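You operate a simulated robot arm through the tools that you are given. There is no shell and no other tool.

You are at the controls of a simulated robot arm. One attempt, no reset.

Task
Lift the tank off the coffee machine, fill it from the water jug to about MAX and fit it back.
Fine: fill it on the worktop, and set the jug down where it stood. Set down upright: water tank, water jug.

The check looks at the end state, three seconds after you hand in, the way a careful person would. Anything else that was tipped, shoved, dropped, spilled or broken makes it a failure.

Robot
A 6-joint arm with a two-finger parallel gripper, fixed in place. Base frame: the origin is at the foot of the arm, x ahead of it, y to its left, z up; the work surface is at about z = 910. Lengths are in mm, angles in degrees, forces in N, time in s.
With the tool pointing down near the work surface it reaches from about 400 to 860 mm from the base axis. Its first joint turns from -115.0 to 115.0 degrees. Payload 4.2 kg.
Tool frame: the origin (TCP) lies between the finger pads and is the grasp point; the fingertips stand 23 mm ahead of it; z points along the fingers, y is the line along which they close. The gripper opens to 94 mm. The fingers are 38 mm wide and 10 mm thick; the gripper's body (54 by 96 mm) begins 39 mm behind the TCP.
Orientation is told as [roll, pitch, yaw] about the base's x, y, z axes, in that order, counted from this pose: with the fingers straight down and closing along the base's y, the tool's x points along the base's -x, its y along +y and its z along -z.

Tools
- The arm moves only by the tool send_rows. Its argument "moves" is a list of rows, each a list of 7 numbers: the turn, a rotation vector about the tool's x, y, z in degrees, then the shift along the tool's x, y, z in mm, then the finger opening in mm, from 0 to 94. In form: [[wx, wy, wz, x, y, z, jaw], ...]. A call has 1 to 20 rows; each row shifts and turns the commanded pose from where the row before left it, along the tool's axes as they then stand. Rows are played at 5 a second. More than 50 mm and 8.6 degrees between two rows, or a gripper value outside its range, and nothing of the call is played. A pose out of reach is approached as far as the arm can. The call stops where the force on the tool passes 40 N (or 10 N more than at its start, if that is more) or the arm is blocked; 0.2 s more then pass. The fingers move at their own pace (about 108 mm/s each) and stop on an object; they squeeze with about 31 N. The grip force told is the motor's: it shows also when the fingers shut on nothing. Time passes only in rows, and 0.2 s behind the last, so rows that do not move let the fingers close. It gives the time, the measured TCP pose, the force on the tool (base axes), the opening and the grip force at its end, in the units of the frame above (readings bear some noise), with the torque about the TCP (base axes, N m) and any sound that the robot's microphone picked up.
- Cameras (640 x 400 px; columns grow to the right, rows downward): "scene" is fixed at [225.7, -507.2, 1675.6]; the picture's right is [0.92, -0.38, 0.00], its down [-0.21, -0.50, -0.84] and it looks along [0.32, 0.77, -0.55] (base axes); focal length 313 px, centre (320, 200). "wrist" rides on the gripper at [86, 16, -75] in the tool frame; the picture's right is [-0.18, 0.98, 0.00], its down [-0.58, -0.11, -0.81] and it looks along [-0.79, -0.15, 0.59] (tool axes); focal length 243 px, centre (320, 200). There is no depth. A picture from a camera that has moved, and an enlarged one, comes with that camera's place and axes in the base frame and with its lens. The place of the scene camera against the robot may be out by one fixed shift of up to 25 mm in any direction.
- grab_frame(camera): a new picture of that camera. It takes no simulated time.
- lift_body(by): slides the trunk up (or, below 0, down) by that many mm; the arm rides with it, the base frame stays. It gives what a move gives, with no picture.
- zoom(camera, box): a new picture of the part [left, top, right, bottom] of that camera's present view, enlarged. It takes no simulated time.
- hand_in(): hands the job in; it is judged then, once.

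Places have to be worked out from the pictures, the camera data and where the tool is seen. Open the gripper and draw the arm clear of the work before you hand the job in, unless the task says otherwise.

The tools are called after ">>>" as name(argument=value, ...) on one line, values as JSON. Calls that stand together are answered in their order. send_rows: Moves the arm, as the interface text tells. Its arguments: {"type":"object","properties":{"moves":{"type":"array","items":{"type":"array","items":{"type":"number"}}}},"required":["moves"]} The other tools are called the same way: lift_body (by) slides the trunk up or down; grab_frame (camera) takes a picture; zoom (camera, box) takes an enlarged picture of a part of a camera's view; hand_in () hands the job in.

At the start:

```text
time: 0.0
ee_pos: [602.6, 12.5, 1386.0]
tool_rot: [0.1, -0.1, 0.0]
ft_force: [-0.4, 0.6, -0.4]
ft_torque: [-0.01, -0.03, -0.01]
grip_width: 94.2
gripper_force: 0.0
trunk travel left (down, up): [-925.0, 65.0]
```

scene: 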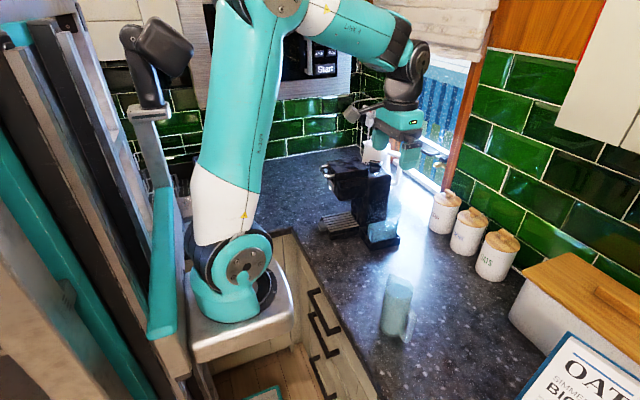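
wrist: 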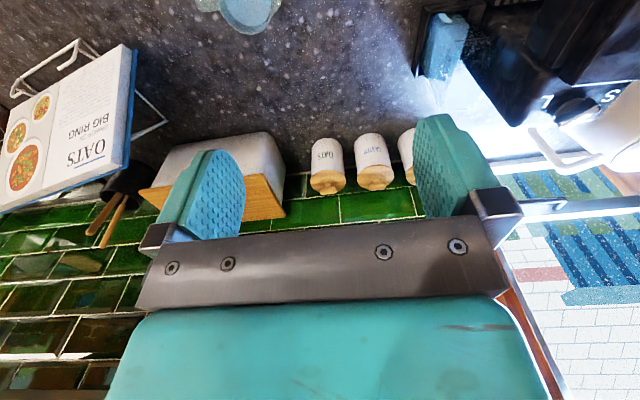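

I'll start by enlarging the coffee machine and the jug in the scene view to work out their places.

>>> zoom(camera="scene", box=[300, 130, 440, 260])

>>> zoom(camera="scene", box=[340, 240, 480, 360])

>>> zoom(camera="wrist", box=[380, 0, 640, 180])

```text
3.08 times, centred on (370, 195) of scene
camera zoom: at [225.7, -507.2, 1675.6], right [0.92, -0.38, 0.0], down [-0.21, -0.5, -0.84], along [0.32, 0.77, -0.55], focal length 962 px, centre (166, 215)
```

zoom: 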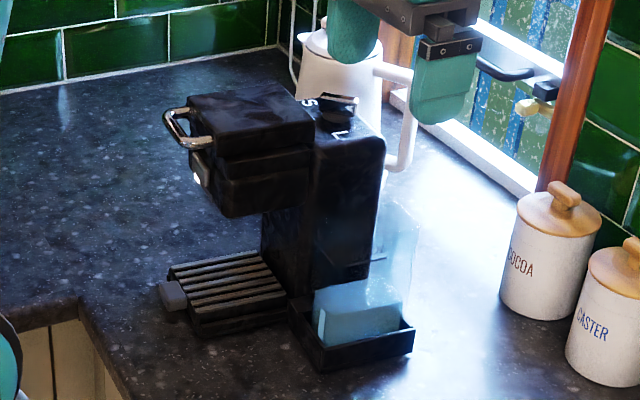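

```text
3.33 times, centred on (410, 300) of scene
camera zoom: at [225.7, -507.2, 1675.6], right [0.92, -0.38, 0.0], down [-0.21, -0.5, -0.84], along [0.32, 0.77, -0.55], focal length 1043 px, centre (20, -133)
```

zoom: 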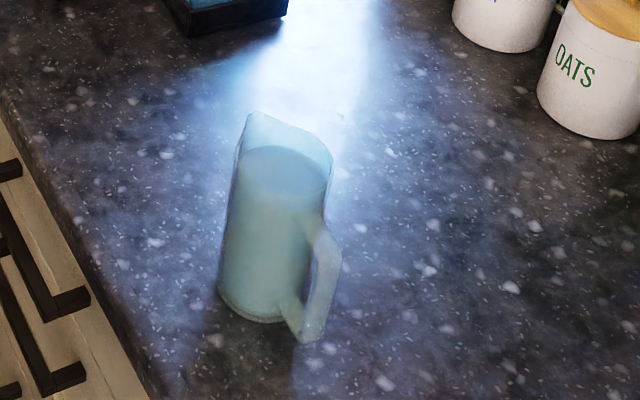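

```text
2.22 times, centred on (510, 90) of wrist
camera zoom: at [515.1, 30.4, 1461.1], right [0.18, 0.98, 0.0], down [0.58, -0.11, 0.81], along [0.79, -0.15, -0.59], focal length 539 px, centre (-102, 444)
```

zoom: 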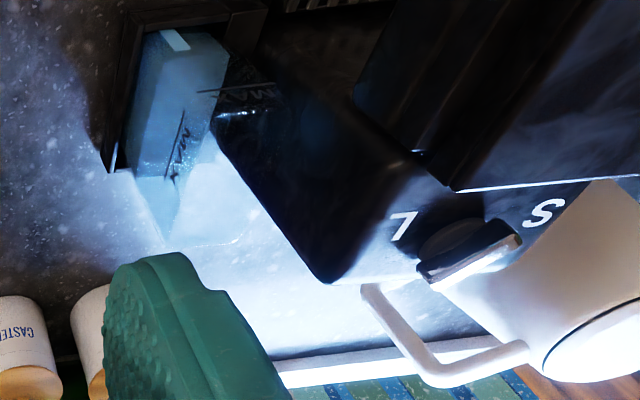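

The tank looks like a translucent box in a tray at about x 710–825, y 175–280; the jug stands near (603, -107). I'll yaw the tool +90° so the wrist camera looks towards +y at the machine from a safe height.

>>> send_rows(moves=[[0, 0, 0, -30, -12, 0, 94], [0, 0, 0, -30, -10, 10, 94], [0, 0, 0, -30, -10, 10, 94], [0, 0, -8.2, 0, 0, 0, 94], [0, 0, -8.2, 0, 0, 0, 94], [0, 0, -8.2, 0, 0, 0, 94], [0, 0, -8.2, 0, 0, 0, 94], [0, 0, -8.2, 0, 0, 0, 94], [0, 0, -8.2, 0, 0, 0, 94], [0, 0, -8.2, 0, 0, 0, 94], [0, 0, -8.2, 0, 0, 0, 94], [0, 0, -8.2, 0, 0, 0, 94], [0, 0, -8.2, 0, 0, 0, 94], [0, 0, -8.0, 0, 0, 0, 94]])

>>> grab_frame(camera="wrist")

>>> grab_frame(camera="scene")

```text
time: 3.0
ee_pos: [692.8, -18.0, 1366.0]
tool_rot: [0.1, -0.2, 90.1]
ft_force: [-0.3, 0.0, -0.1]
ft_torque: [-0.01, -0.01, -0.04]
grip_width: 93.8
gripper_force: 0.0
trunk travel left (down, up): [-925.0, 65.0]
```

```text
taken
camera wrist: at [675.2, -104.4, 1440.5], right [-0.98, 0.18, 0.0], down [0.11, 0.58, 0.81], along [0.15, 0.79, -0.59], focal length 243 px, centre (320, 200)
```

wrist: 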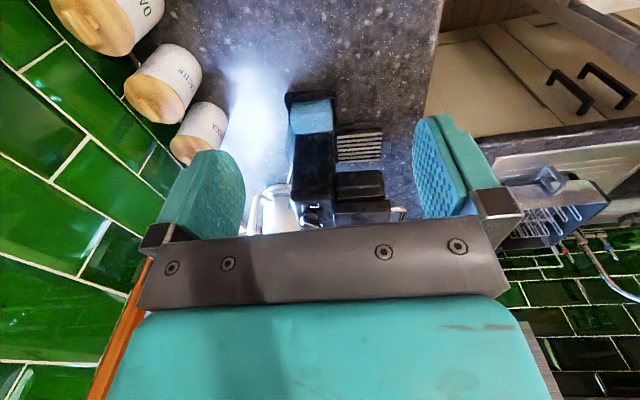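

```text
taken
```

scene: 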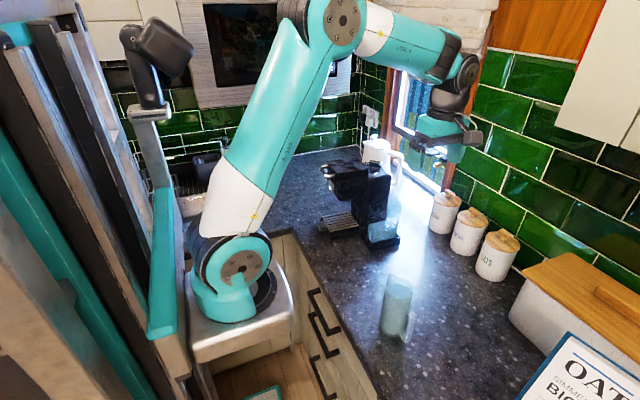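

The machine now sits between the fingers in the wrist view. I'll enlarge both views to see how the tank is seated.

>>> zoom(camera="wrist", box=[250, 70, 410, 240])

>>> zoom(camera="scene", box=[315, 150, 415, 255])

```text
2.35 times, centred on (330, 155) of wrist
camera zoom: at [675.2, -104.4, 1440.5], right [-0.98, 0.18, 0.0], down [0.11, 0.58, 0.81], along [0.15, 0.79, -0.59], focal length 571 px, centre (296, 306)
```

zoom: 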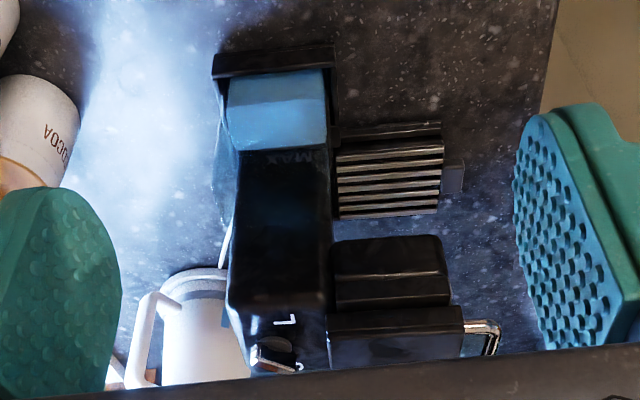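

```text
3.81 times, centred on (365, 202) of scene
camera zoom: at [225.7, -507.2, 1675.6], right [0.92, -0.38, 0.0], down [-0.21, -0.5, -0.84], along [0.32, 0.77, -0.55], focal length 1192 px, centre (149, 190)
```

zoom: 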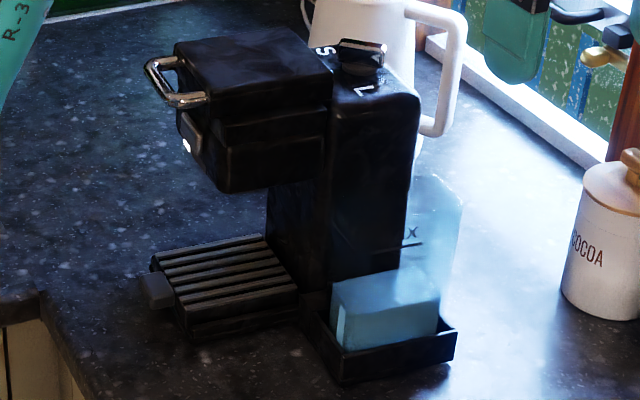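

The tank seems to be a clear box about 100 × 50 mm, sitting in the tray against the tower's -y side, with water low in it. I'll come lower and tilt the tool so the wrist camera looks almost level at it.

>>> send_rows(moves=[[0, 0, 0, -5, -16, 45, 94], [0, 0, 0, -5, -16, 45, 94], [0, 0, 0, -5, -16, 45, 94], [0, 0, 0, 0, -10, 40, 94], [0, -8, 0, 0, 0, 0, 94], [0, -8, 0, 0, 0, 0, 94], [0, -8, 0, 0, 0, 0, 94]])

>>> grab_frame(camera="wrist")

>>> grab_frame(camera="scene")

```text
time: 4.6
ee_pos: [750.5, -1.4, 1191.1]
tool_rot: [0.0, -24.2, 90.0]
ft_force: [-0.1, 0.9, 0.3]
ft_torque: [0.03, 0.01, 0.0]
grip_width: 93.9
gripper_force: 0.1
trunk travel left (down, up): [-925.0, 65.0]
```

```text
taken
camera wrist: at [732.9, -110.9, 1224.6], right [-0.98, 0.17, 0.08], down [0.11, 0.2, 0.97], along [0.15, 0.97, -0.21], focal length 243 px, centre (320, 200)
```

wrist: 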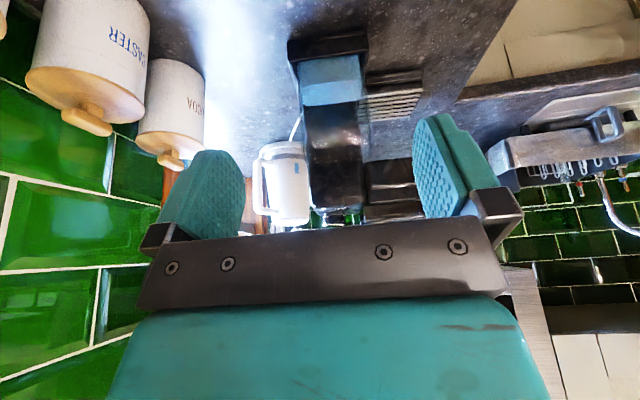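

```text
taken
```

scene: 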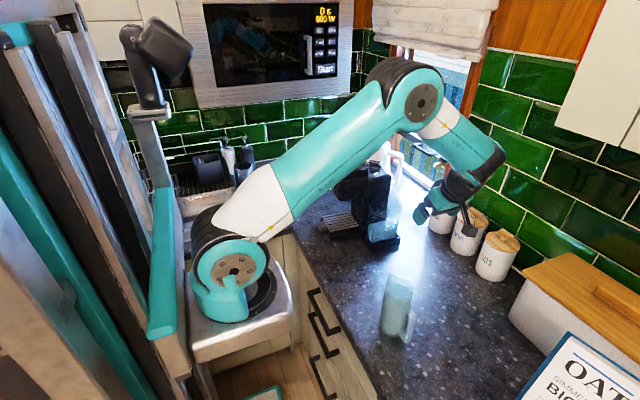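

The camera now looks across at the tank; I'll enlarge it for the rims, MAX line and any grip feature.

>>> zoom(camera="wrist", box=[270, 20, 400, 110])

>>> zoom(camera="wrist", box=[250, 80, 410, 240])

>>> zoom(camera="scene", box=[350, 180, 420, 255])

```text
4.44 times, centred on (335, 65) of wrist
camera zoom: at [732.9, -110.9, 1224.6], right [-0.98, 0.17, 0.08], down [0.11, 0.2, 0.97], along [0.15, 0.97, -0.21], focal length 1078 px, centre (253, 800)
```

zoom: 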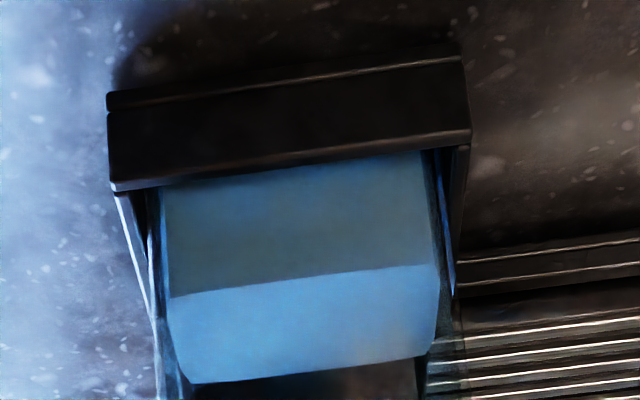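

```text
2.50 times, centred on (330, 160) of wrist
camera zoom: at [732.9, -110.9, 1224.6], right [-0.98, 0.17, 0.08], down [0.11, 0.2, 0.97], along [0.15, 0.97, -0.21], focal length 606 px, centre (295, 300)
```

zoom: 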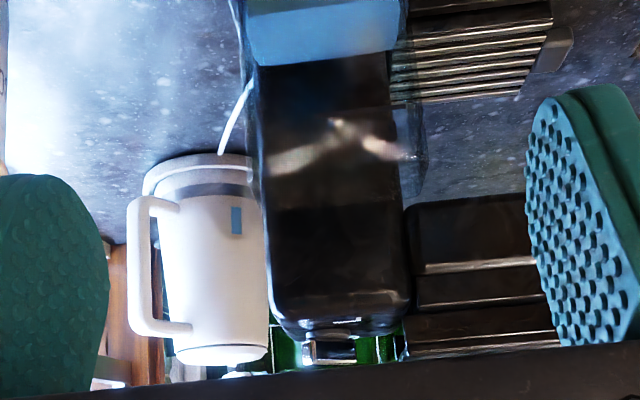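

```text
5.33 times, centred on (385, 218) of scene
camera zoom: at [225.7, -507.2, 1675.6], right [0.92, -0.38, 0.0], down [-0.21, -0.5, -0.84], along [0.32, 0.77, -0.55], focal length 1668 px, centre (-27, 107)
```

zoom: 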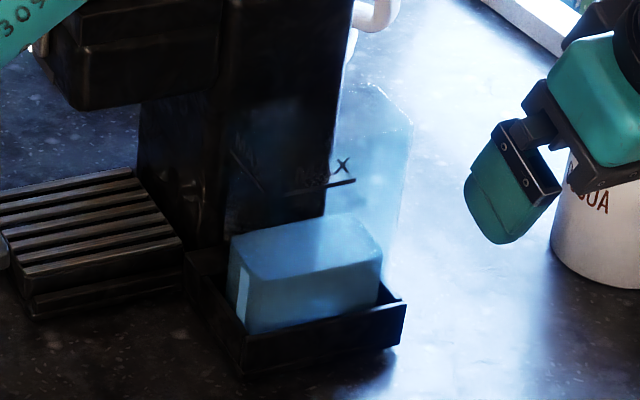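

The tank is a clear box with a MAX line on its front and left faces, with water only in its lower third. I'll lower the camera 100 mm for a second, more level view to triangulate edges and heights.

>>> send_rows(moves=[[0, 0, 0, 20.3, 0, 45.7, 94], [0, 0, 0, 20.3, 0, 45.7, 94]])

>>> zoom(camera="wrist", box=[250, 20, 410, 120])

>>> zoom(camera="wrist", box=[250, 100, 410, 200])

>>> grab_frame(camera="wrist")

```text
time: 5.2
ee_pos: [751.6, -2.3, 1092.7]
tool_rot: [0.0, -24.1, 90.0]
ft_force: [0.2, -0.9, 0.5]
ft_torque: [0.03, -0.03, -0.03]
grip_width: 94.0
gripper_force: 0.2
trunk travel left (down, up): [-925.0, 65.0]
```

```text
4.00 times, centred on (330, 70) of wrist
camera zoom: at [733.7, -110.9, 1125.4], right [-0.98, 0.17, 0.07], down [0.11, 0.2, 0.97], along [0.15, 0.96, -0.22], focal length 970 px, centre (280, 720)
```

zoom: 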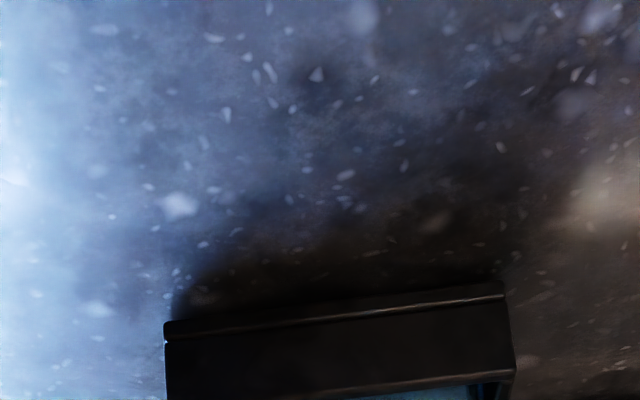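

```text
4.00 times, centred on (330, 150) of wrist
camera zoom: at [733.7, -110.9, 1125.4], right [-0.98, 0.17, 0.07], down [0.11, 0.2, 0.97], along [0.15, 0.96, -0.22], focal length 970 px, centre (280, 400)
```

zoom: 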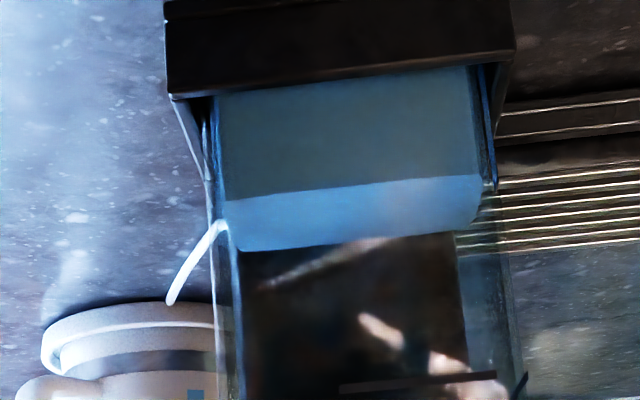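

```text
taken
camera wrist: at [733.7, -110.9, 1125.4], right [-0.98, 0.17, 0.07], down [0.11, 0.2, 0.97], along [0.15, 0.96, -0.22], focal length 243 px, centre (320, 200)
```

wrist: 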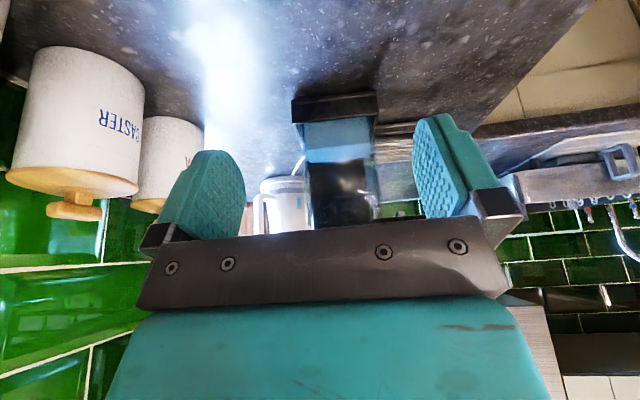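

From two views I get the tray's front rim at (807,178,952)–(692,185,951), and the tank about 93 × 55 mm outside, with its front at y≈190 and water at z≈986. The width is too near the 94 mm opening. I'll look at the jug next, from the -y side.

>>> send_rows(moves=[[0, 0, 0, -19.6, 0, -43.8, 94], [0, 0, 0, -19.6, 0, -43.8, 94], [0, 8, 0, 0, 0, 0, 94], [0, 8, 0, 0, 0, 0, 94], [0, 8, 0, 0, 0, 0, 94], [0, 0, 0, 41, 24, -10, 94], [0, 0, 0, 41, 24, -10, 94], [0, 0, 0, 41, 24, -10, 94], [0, 0, 0, 41, 24, -10, 94], [0, 0, 0, 41, 24, -10, 94], [0, 0, 0, 41, 24, -10, 94]])

>>> grab_frame(camera="wrist")

>>> zoom(camera="wrist", box=[230, 20, 430, 210])

```text
time: 7.6
ee_pos: [608.7, -249.8, 1245.1]
tool_rot: [0.0, -0.1, 90.0]
ft_force: [0.1, -1.0, -0.1]
ft_torque: [-0.01, 0.03, 0.01]
grip_width: 93.9
gripper_force: 0.0
trunk travel left (down, up): [-925.0, 65.0]
```

```text
taken
camera wrist: at [590.6, -334.9, 1320.1], right [-0.98, 0.18, 0.0], down [0.11, 0.58, 0.81], along [0.15, 0.79, -0.59], focal length 243 px, centre (320, 200)
```

wrist: 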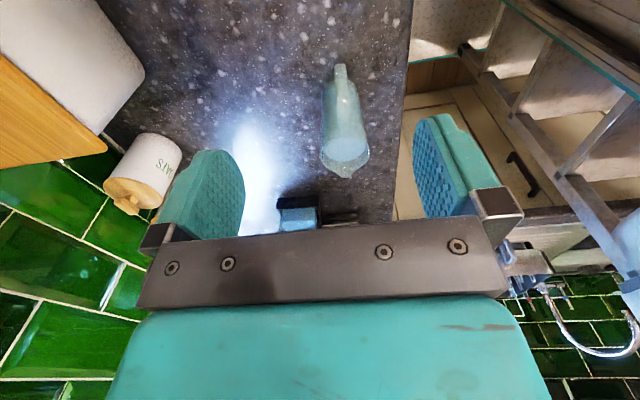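

```text
2.11 times, centred on (330, 115) of wrist
camera zoom: at [590.6, -334.9, 1320.1], right [-0.98, 0.18, 0.0], down [0.11, 0.58, 0.81], along [0.15, 0.79, -0.59], focal length 511 px, centre (299, 379)
```

zoom: 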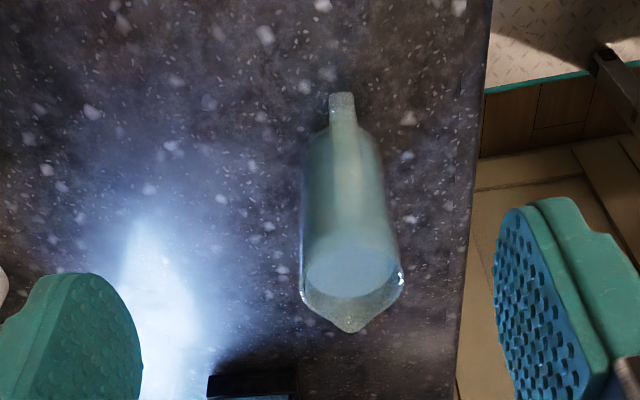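

The jug's handle points to about -y and the spout to about +y (slightly towards +x), centre near (600,-108), rim about 65 mm wide at z≈1085. My plan is to grip it from above across x, turn it to yaw 180, and pour towards the robot. First a dry run with empty fingers, to check that the arm can take that pose.

>>> send_rows(moves=[[0, 0, 0, -45, 0, -20, 94], [0, 0, 0, -45, 0, -10, 94], [0, 0, 0, -45, 0, 0, 94], [0, 0, -8.2, 0, 0, 0, 94], [0, 0, -8.2, 0, 0, 0, 94], [0, 0, -8.2, 0, 0, 0, 94], [0, 0, -8.2, 0, 0, 0, 94], [0, 0, -8.2, 0, 0, 0, 94], [0, 0, -8.2, 0, 0, 0, 94], [0, 0, -8.2, 0, 0, 0, 94], [0, 0, -8.2, 0, 0, 0, 94], [0, 0, -8.2, 0, 0, 0, 94], [0, 0, -8.2, 0, 0, 0, 94], [0, 0, -8.0, 0, 0, 0, 94]])

>>> grab_frame(camera="scene")

>>> grab_frame(camera="wrist")

```text
time: 10.6
ee_pos: [605.8, -56.5, 1278.3]
tool_rot: [-0.1, 0.0, 179.3]
ft_force: [0.0, -0.1, 0.5]
ft_torque: [0.02, -0.01, 0.03]
grip_width: 94.1
gripper_force: 0.0
out of reach, approached as far as the arm can: row 13, 14
trunk travel left (down, up): [-925.0, 65.0]
```

```text
taken
```

scene: 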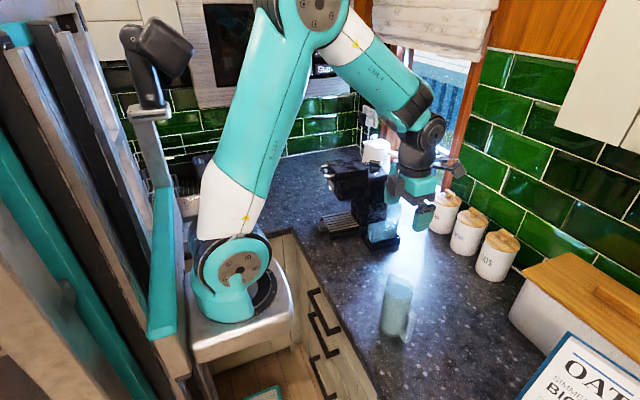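

```text
taken
camera wrist: at [689.6, -73.0, 1353.0], right [-0.2, -0.98, 0.0], down [-0.58, 0.11, 0.81], along [-0.79, 0.16, -0.59], focal length 243 px, centre (320, 200)
```

wrist: 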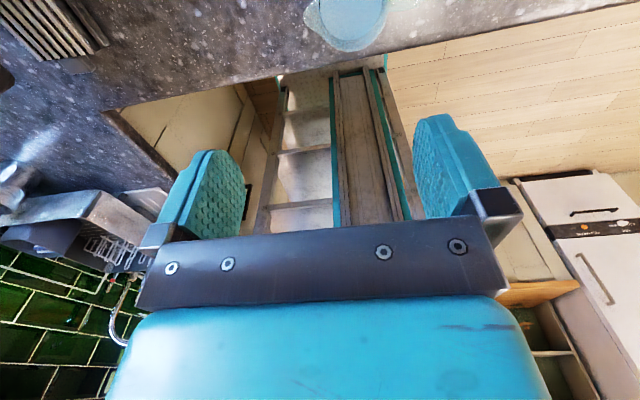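

Rows 13–14 hit a wrist limit near yaw 180 at this y, so I'll back off about 16° in yaw and shift to y≈+50. Then I'll try the pour tilt there.

>>> send_rows(moves=[[0, 0, 8, 0, 0, 0, 94], [0, 0, 8, 0, 0, 0, 94]])

```text
time: 11.2
ee_pos: [604.5, -55.9, 1279.8]
tool_rot: [-0.1, 0.0, 163.9]
ft_force: [-1.1, -0.7, 0.3]
ft_torque: [0.0, -0.01, 0.0]
grip_width: 94.1
gripper_force: 0.0
trunk travel left (down, up): [-925.0, 65.0]
```

Back to yaw 164 with the pose reachable. I'll shift to y≈+50 and tilt the tool forward 75° in steps as the dry-run pour.

>>> send_rows(moves=[[0, 0, 0, -9.7, -33.6, 0, 94], [0, 0, 0, -9.7, -33.6, 0, 94], [0, 0, 0, -9.7, -33.6, 0, 94], [0, 7.5, 0, 0, 0, 0, 94], [0, 7.5, 0, 0, 0, 0, 94], [0, 7.5, 0, 0, 0, 0, 94], [0, 7.5, 0, 0, 0, 0, 94], [0, 7.5, 0, 0, 0, 0, 94], [0, 7.5, 0, 0, 0, 0, 94], [0, 7.5, 0, 0, 0, 0, 94], [0, 7.5, 0, 0, 0, 0, 94], [0, 7.5, 0, 0, 0, 0, 94], [0, 7.5, 0, 0, 0, 0, 94]])

>>> grab_frame(camera="scene")

>>> grab_frame(camera="wrist")

```text
time: 14.0
ee_pos: [603.9, 49.7, 1278.5]
tool_rot: [-0.5, 75.1, 163.6]
ft_force: [-0.5, 0.1, -0.5]
ft_torque: [0.02, 0.01, 0.02]
grip_width: 94.2
gripper_force: 0.0
trunk travel left (down, up): [-925.0, 65.0]
```

```text
taken
```

scene: 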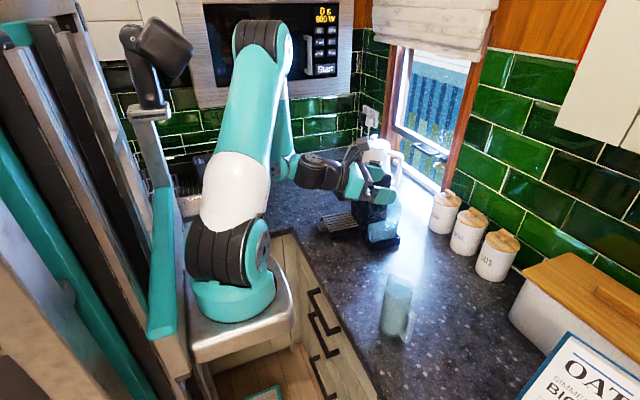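

```text
taken
camera wrist: at [550.9, 48.9, 1382.1], right [-0.32, -0.93, -0.18], down [-0.86, 0.36, -0.35], along [0.39, 0.04, -0.92], focal length 243 px, centre (320, 200)
```

wrist: 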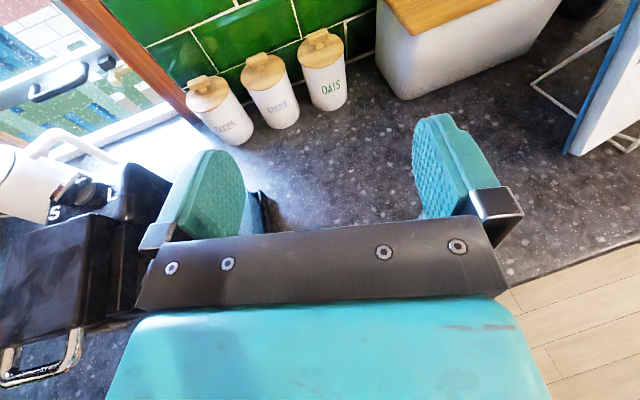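

The tilt works at this height. Now I'll test the same tilted pose about 150 mm lower, at pouring height, and a bit more tilt.

>>> send_rows(moves=[[0, 0, 0, -46.4, 0, 12.4, 94], [0, 0, 0, -46.4, 0, 12.4, 94], [0, 0, 0, -46.4, 0, 12.4, 94], [0, 7.5, 0, 0, 0, 0, 94], [0, 7.5, 0, 0, 0, 0, 94]])

>>> grab_frame(camera="scene")

>>> grab_frame(camera="wrist")

```text
time: 15.2
ee_pos: [605.3, 60.4, 1133.7]
tool_rot: [-0.1, 78.2, 163.5]
ft_force: [0.1, -0.4, 0.0]
ft_torque: [0.01, -0.02, 0.01]
grip_width: 94.1
gripper_force: 0.0
out of reach, approached as far as the arm can: row 4, 5
trunk travel left (down, up): [-925.0, 65.0]
```

```text
taken
```

scene: 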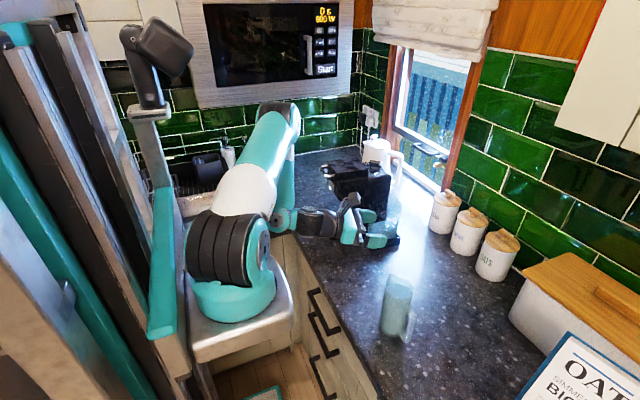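

```text
taken
camera wrist: at [546.7, 62.0, 1236.2], right [-0.31, -0.93, -0.18], down [-0.84, 0.36, -0.4], along [0.44, 0.03, -0.9], focal length 243 px, centre (320, 200)
```

wrist: 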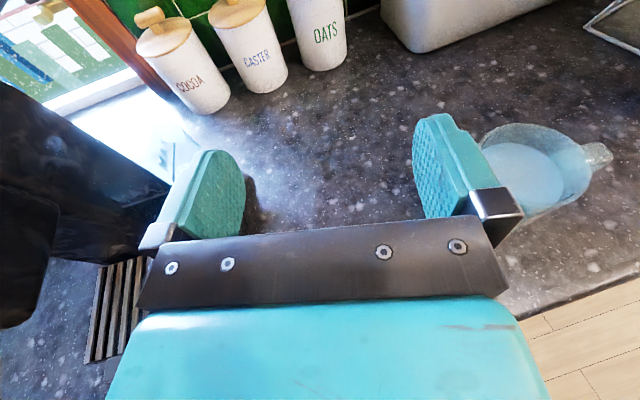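

The tilt stops near 78° at x=605. I'll try about 75 mm further out, where the arm is less folded.

>>> send_rows(moves=[[0, 0, 0, 7.5, -10.3, 35.2, 94], [0, 0, 0, 7.5, -10.3, 35.2, 94], [0, 6, 0, 0, 0, 0, 94], [0, 6, 0, 0, 0, 0, 94]])

```text
time: 16.2
ee_pos: [679.7, 60.4, 1137.4]
tool_rot: [0.2, 80.8, 163.7]
ft_force: [0.2, -0.4, 0.4]
ft_torque: [0.01, -0.03, -0.02]
grip_width: 94.2
gripper_force: 0.0
out of reach, approached as far as the arm can: row 3, 4
trunk travel left (down, up): [-925.0, 65.0]
```

Still limited at about 81°. I'll raise 150 mm and test the tilt again; if it goes further there, I can lower the trunk by the same amount for the pour.

>>> send_rows(moves=[[0, 0, 0, 49, 0, -8, 94], [0, 0, 0, 49, 0, -8, 94], [0, 0, 0, 49, 0, -8, 94], [0, 5, 0, 0, 0, 0, 94], [0, 5, 0, 0, 0, 0, 94]])

```text
time: 17.4
ee_pos: [680.4, 59.7, 1284.6]
tool_rot: [0.3, 85.8, 163.7]
ft_force: [-0.5, 0.6, 0.9]
ft_torque: [0.01, 0.03, 0.0]
grip_width: 94.1
gripper_force: 0.2
out of reach, approached as far as the arm can: row 5
trunk travel left (down, up): [-925.0, 65.0]
```

Up here about 86° is possible, so pouring is feasible (lowering the trunk helps if more is needed). Now I'll level the tool, go to yaw 176 and stand over the tank's front wall, with the camera on the +x side looking down along it.

>>> send_rows(moves=[[0, -7.8, 0, 0, 0, 0, 94], [0, -7.8, 0, 0, 0, 0, 94], [0, -7.8, 0, 0, 0, 0, 94], [0, -7.8, 0, 0, 0, 0, 94], [0, -7.8, 0, 0, 0, 0, 94], [0, -7.8, 0, 0, 0, 0, 94], [0, -7.8, 0, 0, 0, 0, 94], [0, -7.8, 0, 0, 0, 0, 94], [0, -7.8, 0, 0, 0, 0, 94], [0, -7.8, 0, 0, 0, 0, 94], [0, -7.8, 0, 0, 0, 0, 94], [0, 0, -6.15, 0, 0, 0, 94], [0, 0, -6.15, 0, 0, 0, 94], [0, 0, 0, 20.3, -32.7, 0, 94], [0, 0, 0, 20.3, -32.7, 0, 94], [0, 0, 0, 20.3, -32.7, 10, 94], [0, 0, 0, 20.3, -32.7, 20, 94]])

>>> grab_frame(camera="wrist")

>>> zoom(camera="wrist", box=[230, 0, 430, 150])

```text
time: 21.0
ee_pos: [769.4, 184.7, 1256.7]
tool_rot: [0.0, 0.1, 175.9]
ft_force: [-1.6, 0.4, 1.5]
ft_torque: [-0.01, -0.03, 0.0]
grip_width: 93.9
gripper_force: 0.0
trunk travel left (down, up): [-925.0, 65.0]
```

```text
taken
camera wrist: at [852.8, 162.7, 1331.1], right [-0.25, -0.97, 0.0], down [-0.57, 0.15, 0.81], along [-0.78, 0.21, -0.59], focal length 243 px, centre (320, 200)
```

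wrist: 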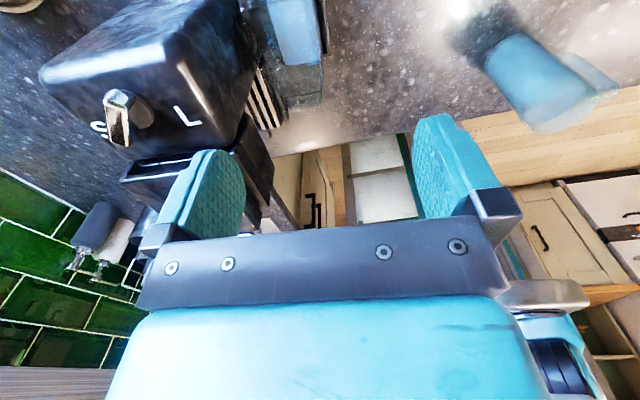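

```text
2.67 times, centred on (330, 75) of wrist
camera zoom: at [852.8, 162.7, 1331.1], right [-0.25, -0.97, 0.0], down [-0.57, 0.15, 0.81], along [-0.78, 0.21, -0.59], focal length 647 px, centre (293, 533)
```

zoom: 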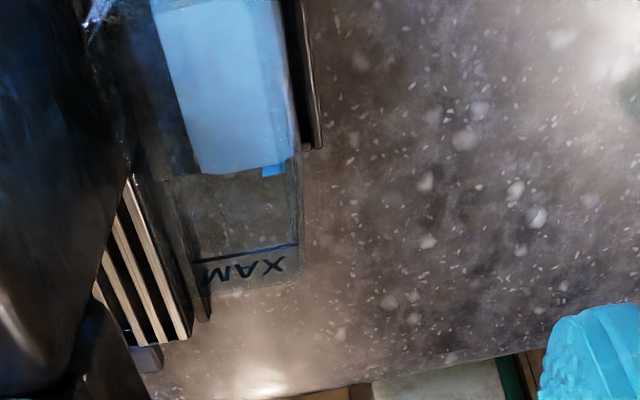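

MAX text and line show on the tank's far (-x) face, with the rim about 28 mm above them. I'll tilt the tool 30° so the camera looks nearly straight down into the tank for exact wall positions.

>>> send_rows(moves=[[0, 7.5, 0, 7, 0, 0, 94], [0, 7.5, 0, 7, 0, 0, 94], [0, 7.5, 0, 7, 0, 0, 94], [0, 7.5, 0, 7, 0, 0, 94]])

>>> grab_frame(camera="wrist")

>>> zoom(camera="wrist", box=[225, 50, 415, 210])

```text
time: 22.0
ee_pos: [796.9, 182.4, 1261.0]
tool_rot: [0.0, 30.1, 175.9]
ft_force: [-0.4, -0.4, -0.7]
ft_torque: [-0.03, 0.01, -0.01]
grip_width: 93.9
gripper_force: 0.1
trunk travel left (down, up): [-925.0, 65.0]
```

```text
taken
camera wrist: at [831.8, 164.5, 1369.3], right [-0.23, -0.97, -0.09], down [-0.9, 0.17, 0.41], along [-0.38, 0.18, -0.91], focal length 243 px, centre (320, 200)
```

wrist: 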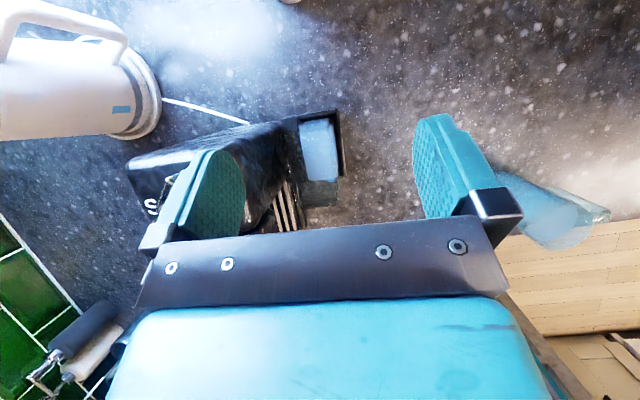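

```text
2.50 times, centred on (320, 130) of wrist
camera zoom: at [831.8, 164.5, 1369.3], right [-0.23, -0.97, -0.09], down [-0.9, 0.17, 0.41], along [-0.38, 0.18, -0.91], focal length 606 px, centre (320, 375)
```

zoom: 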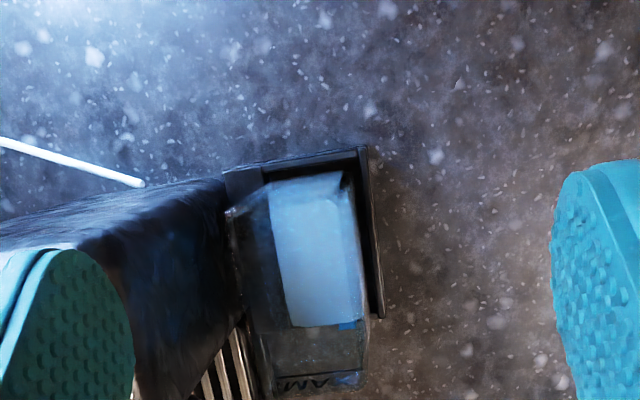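

Good overhead view; I'll enlarge further on the tank opening and the gap to the tower.

>>> zoom(camera="wrist", box=[270, 100, 370, 165])

>>> zoom(camera="wrist", box=[270, 150, 370, 215])

```text
6.15 times, centred on (320, 132) of wrist
camera zoom: at [831.8, 164.5, 1369.3], right [-0.23, -0.97, -0.09], down [-0.9, 0.17, 0.41], along [-0.38, 0.18, -0.91], focal length 1493 px, centre (320, 615)
```

zoom: 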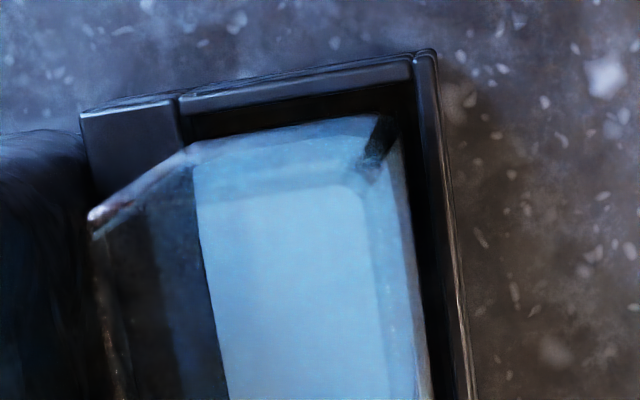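

```text
6.15 times, centred on (320, 182) of wrist
camera zoom: at [831.8, 164.5, 1369.3], right [-0.23, -0.97, -0.09], down [-0.9, 0.17, 0.41], along [-0.38, 0.18, -0.91], focal length 1493 px, centre (320, 308)
```

zoom: 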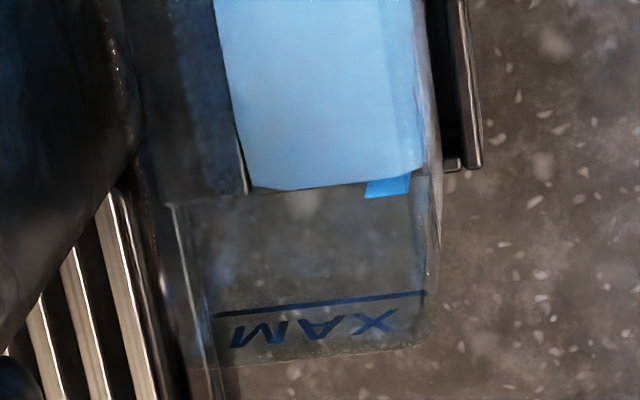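

The tank's outer rim spans roughly x 705–801, y 191–247, too wide for the jaws, so I'll pinch the front wall with one finger inside. First I'll check how far the tower face is behind it, for palm clearance.

>>> zoom(camera="wrist", box=[220, 110, 320, 175])

>>> zoom(camera="wrist", box=[120, 100, 320, 230])

>>> zoom(camera="scene", box=[330, 140, 430, 205])

```text
6.15 times, centred on (270, 142) of wrist
camera zoom: at [831.8, 164.5, 1369.3], right [-0.23, -0.97, -0.09], down [-0.9, 0.17, 0.41], along [-0.38, 0.18, -0.91], focal length 1493 px, centre (628, 554)
```

zoom: 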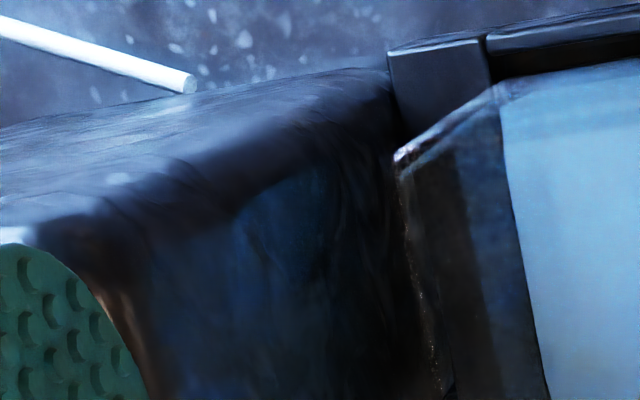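

```text
3.08 times, centred on (220, 165) of wrist
camera zoom: at [831.8, 164.5, 1369.3], right [-0.23, -0.97, -0.09], down [-0.9, 0.17, 0.41], along [-0.38, 0.18, -0.91], focal length 746 px, centre (628, 308)
```

zoom: 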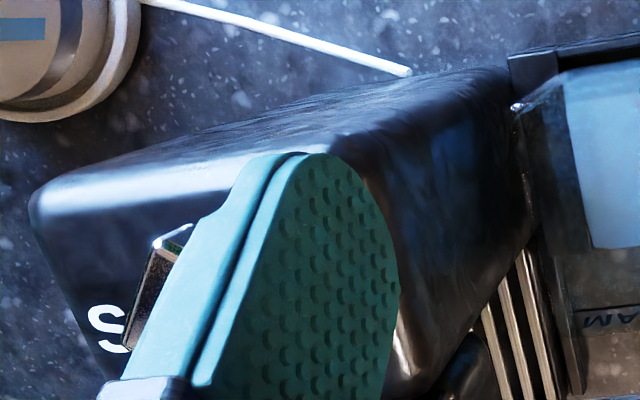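

```text
6.15 times, centred on (380, 172) of scene
camera zoom: at [225.7, -507.2, 1675.6], right [0.92, -0.38, 0.0], down [-0.21, -0.5, -0.84], along [0.32, 0.77, -0.55], focal length 1925 px, centre (-49, 369)
```

zoom: 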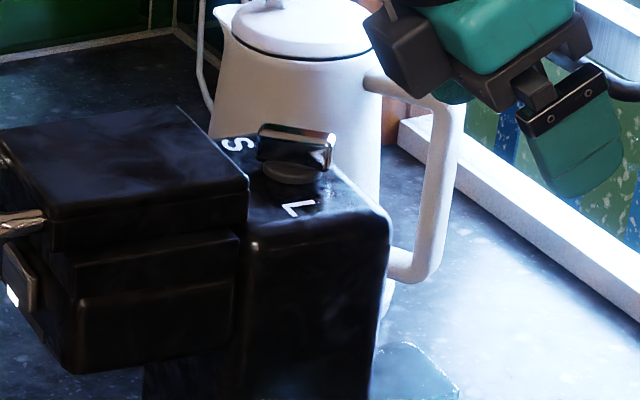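

Combining the views, the tower face is at y≈276 with its top at z≈1150, while the tank's back is at y≈245. So there's a gap of about 28 mm and a finger fits behind the tank. I'll grip the tank across its 52 mm depth from above (yaw 176, opening about 70), first hovering over it.

>>> send_rows(moves=[[0, -7.5, 0, 0, 0, 0, 70], [0, -7.5, 0, 0, 0, 0, 70], [0, -7.5, 0, 0, 0, 0, 70], [0, -7.6, 0, 0, 0, 0, 70], [0, 0, -0.4, -23.3, -16.7, 0, 70], [0, 0, 0, -23.3, -16.7, 0, 70], [0, 0, 0, 0, 0, 40, 70], [0, 0, 0, 0, 0, 40, 70]])

>>> grab_frame(camera="wrist")

>>> zoom(camera="scene", box=[330, 130, 440, 255])

```text
time: 23.8
ee_pos: [750.6, 218.9, 1180.8]
tool_rot: [0.0, 0.0, 176.3]
ft_force: [-0.4, -0.6, 1.2]
ft_torque: [0.0, 0.02, 0.04]
grip_width: 69.9
gripper_force: 0.1
trunk travel left (down, up): [-925.0, 65.0]
```

```text
taken
camera wrist: at [834.5, 198.1, 1255.8], right [-0.25, -0.97, 0.0], down [-0.57, 0.15, 0.81], along [-0.78, 0.2, -0.59], focal length 243 px, centre (320, 200)
```

wrist: 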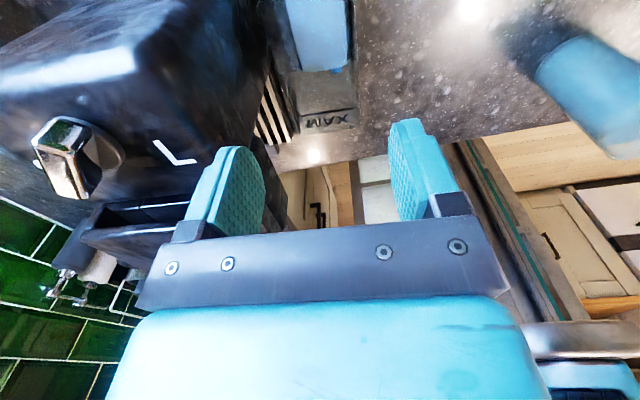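

```text
3.20 times, centred on (385, 192) of scene
camera zoom: at [225.7, -507.2, 1675.6], right [0.92, -0.38, 0.0], down [-0.21, -0.5, -0.84], along [0.32, 0.77, -0.55], focal length 1001 px, centre (112, 224)
```

zoom: 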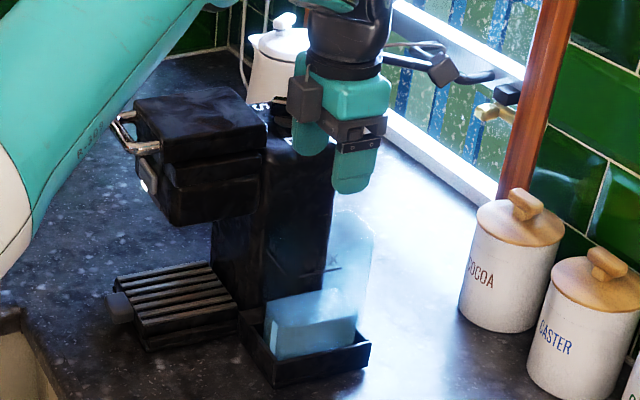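

I'm hovering at (751,219,1181). I'll enlarge the wrist view to compare the tank's front and back walls with the two fingers before descending.

>>> zoom(camera="wrist", box=[240, 0, 400, 140])

>>> zoom(camera="scene", box=[370, 160, 420, 210])

```text
2.86 times, centred on (320, 70) of wrist
camera zoom: at [834.5, 198.1, 1255.8], right [-0.25, -0.97, 0.0], down [-0.57, 0.15, 0.81], along [-0.78, 0.2, -0.59], focal length 693 px, centre (320, 571)
```

zoom: 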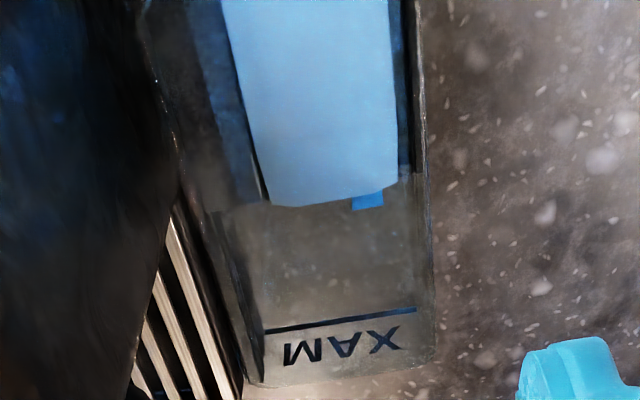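

```text
8.00 times, centred on (395, 185) of scene
camera zoom: at [225.7, -507.2, 1675.6], right [0.92, -0.38, 0.0], down [-0.21, -0.5, -0.84], along [0.32, 0.77, -0.55], focal length 2502 px, centre (-280, 320)
```

zoom: 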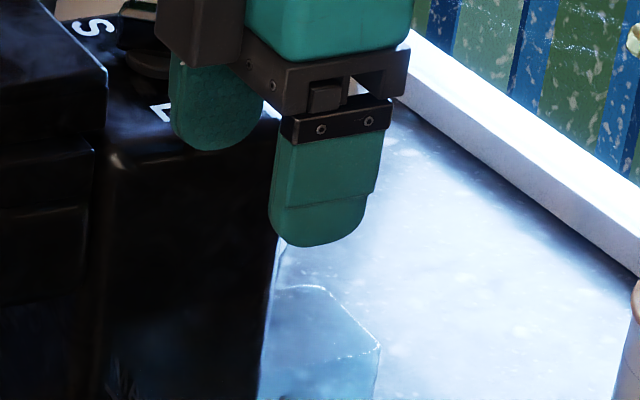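

The far rim corners give y≈197 (front) and y≈251 (back), so the tank's mid-line at my x is y≈221. I'll shift by (+3,+2) and descend in steps with the fingers straddling it.

>>> send_rows(moves=[[0, 0, 0, 2.9, -2.2, 0, 70], [0, 0, 0, 0, 0, 25, 70], [0, 0, 0, 0, 0, 25, 70], [0, 0, 0, 0, 0, 20, 70], [0, 0, 0, 0, 0, 15, 70]])

>>> grab_frame(camera="wrist")

>>> zoom(camera="scene", box=[360, 160, 430, 230])

```text
time: 25.0
ee_pos: [755.3, 221.0, 1094.3]
tool_rot: [0.0, -0.1, 176.1]
ft_force: [0.1, 0.4, 0.9]
ft_torque: [-0.02, -0.04, -0.01]
grip_width: 69.8
gripper_force: 0.0
trunk travel left (down, up): [-925.0, 65.0]
```

```text
taken
camera wrist: at [839.3, 200.2, 1169.9], right [-0.25, -0.97, 0.0], down [-0.57, 0.15, 0.81], along [-0.78, 0.2, -0.59], focal length 243 px, centre (320, 200)
```

wrist: 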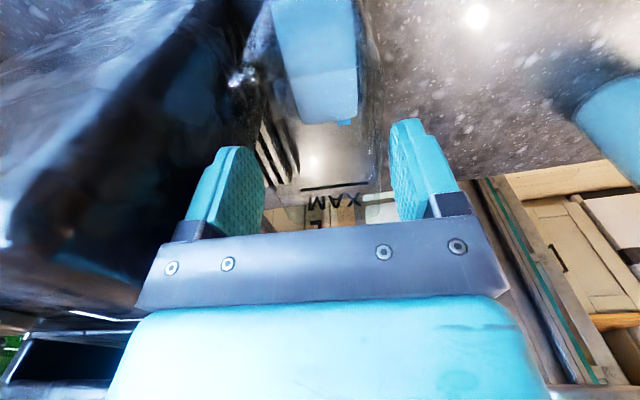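

```text
5.71 times, centred on (395, 195) of scene
camera zoom: at [225.7, -507.2, 1675.6], right [0.92, -0.38, 0.0], down [-0.21, -0.5, -0.84], along [0.32, 0.77, -0.55], focal length 1788 px, centre (-109, 229)
```

zoom: 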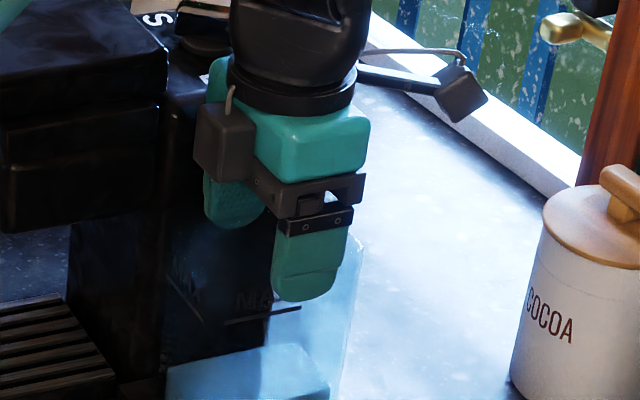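

No contact so far, and the fingertips are just past the rim. I'll enlarge the wrist view to verify the walls lie between the fingers.

>>> zoom(camera="wrist", box=[180, 80, 480, 240])

```text
2.13 times, centred on (330, 160) of wrist
camera zoom: at [839.3, 200.2, 1169.9], right [-0.25, -0.97, 0.0], down [-0.57, 0.15, 0.81], along [-0.78, 0.2, -0.59], focal length 518 px, centre (299, 285)
```

zoom: 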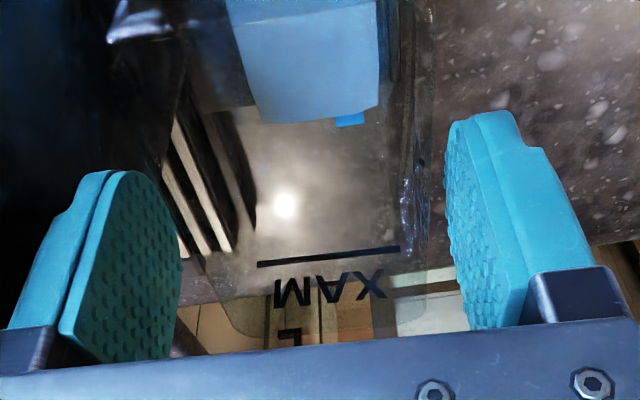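

Both fingers straddle the tank with clearance. I'll lower 28 mm more to z≈1066 and then close on it.

>>> send_rows(moves=[[0, 0, 0, 0, 0, 14, 70], [0, 0, 0, 0, 0, 14, 70]])

>>> grab_frame(camera="wrist")

>>> zoom(camera="scene", box=[360, 160, 430, 230])

```text
time: 25.6
ee_pos: [755.1, 223.0, 1067.7]
tool_rot: [0.0, -0.2, 176.2]
ft_force: [0.4, -0.2, -0.6]
ft_torque: [0.02, -0.02, 0.0]
grip_width: 70.0
gripper_force: 0.0
trunk travel left (down, up): [-925.0, 65.0]
```

```text
taken
camera wrist: at [839.0, 201.5, 1142.7], right [-0.25, -0.97, 0.0], down [-0.57, 0.15, 0.81], along [-0.78, 0.2, -0.59], focal length 243 px, centre (320, 200)
```

wrist: 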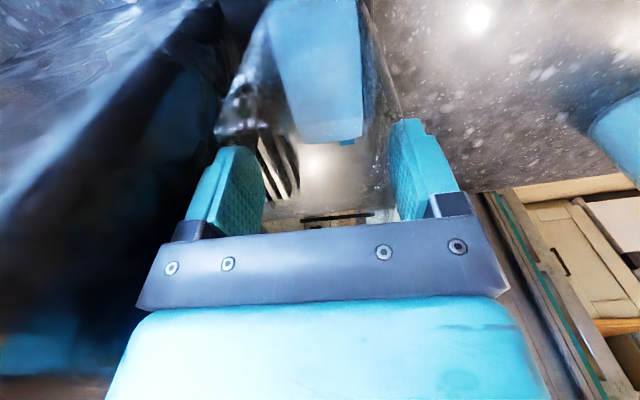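

```text
5.71 times, centred on (395, 195) of scene
camera zoom: at [225.7, -507.2, 1675.6], right [0.92, -0.38, 0.0], down [-0.21, -0.5, -0.84], along [0.32, 0.77, -0.55], focal length 1788 px, centre (-109, 229)
```

zoom: 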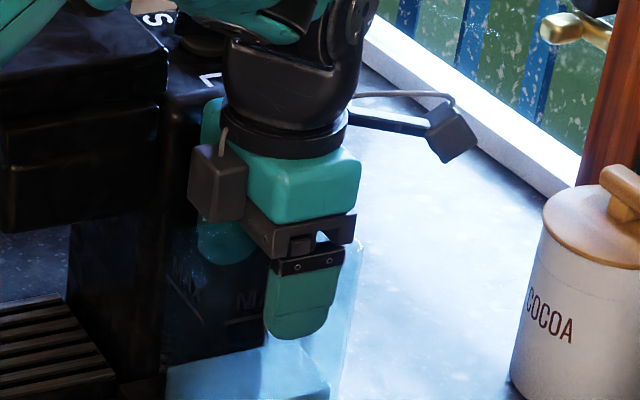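

The jaws are at the grip height with no contact. I'll close gently on the tank.

>>> send_rows(moves=[[0, 0, 0, 0, 0, 0, 62], [0, 0, 0, 0, 0, 0, 57], [0, 0, 0, 0, 0, 0, 53], [0, 0, 0, 0, 0, 0, 46], [0, 0, 0, 0, 0, 0, 40], [0, 0, 0, 0, 0, 0, 40]])

>>> grab_frame(camera="wrist")

```text
time: 27.0
ee_pos: [755.0, 221.9, 1066.8]
tool_rot: [0.0, -0.2, 176.2]
ft_force: [0.2, -1.2, -0.2]
ft_torque: [-0.06, -0.13, -0.06]
grip_width: 57.8
gripper_force: 30.7
trunk travel left (down, up): [-925.0, 65.0]
```

```text
taken
camera wrist: at [839.1, 201.4, 1142.4], right [-0.25, -0.97, 0.0], down [-0.57, 0.15, 0.81], along [-0.78, 0.2, -0.59], focal length 243 px, centre (320, 200)
```

wrist: 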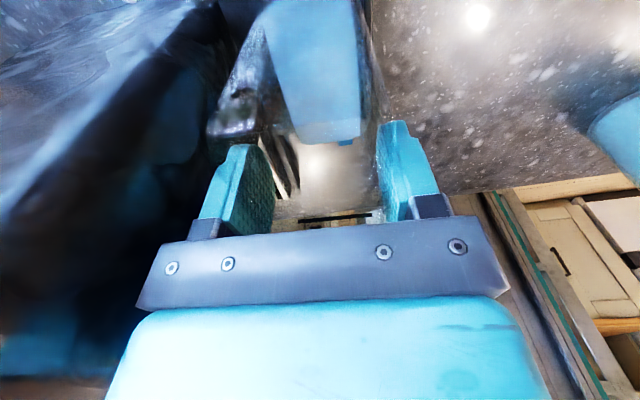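

The grip holds at 57.8 mm with 31 N. I'll start the lift with a small 12 mm rise and check the load.

>>> send_rows(moves=[[0, 0, 0, 0, 0, -4, 40], [0, 0, 0, 0, 0, -4, 40], [0, 0, 0, 0, 0, -4, 40]])

>>> zoom(camera="scene", box=[350, 180, 430, 255])

```text
time: 27.8
ee_pos: [755.5, 221.6, 1078.6]
tool_rot: [0.0, -0.1, 176.2]
ft_force: [-0.2, 0.4, -4.4]
ft_torque: [0.04, 0.02, -0.01]
grip_width: 58.1
gripper_force: 31.9
trunk travel left (down, up): [-925.0, 65.0]
```

```text
5.33 times, centred on (390, 218) of scene
camera zoom: at [225.7, -507.2, 1675.6], right [0.92, -0.38, 0.0], down [-0.21, -0.5, -0.84], along [0.32, 0.77, -0.55], focal length 1668 px, centre (-53, 107)
```

zoom: 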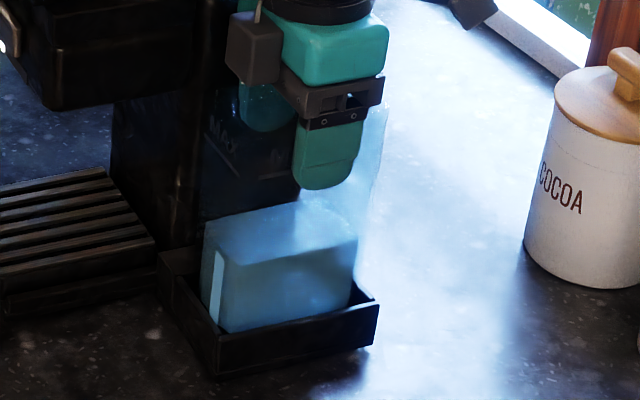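

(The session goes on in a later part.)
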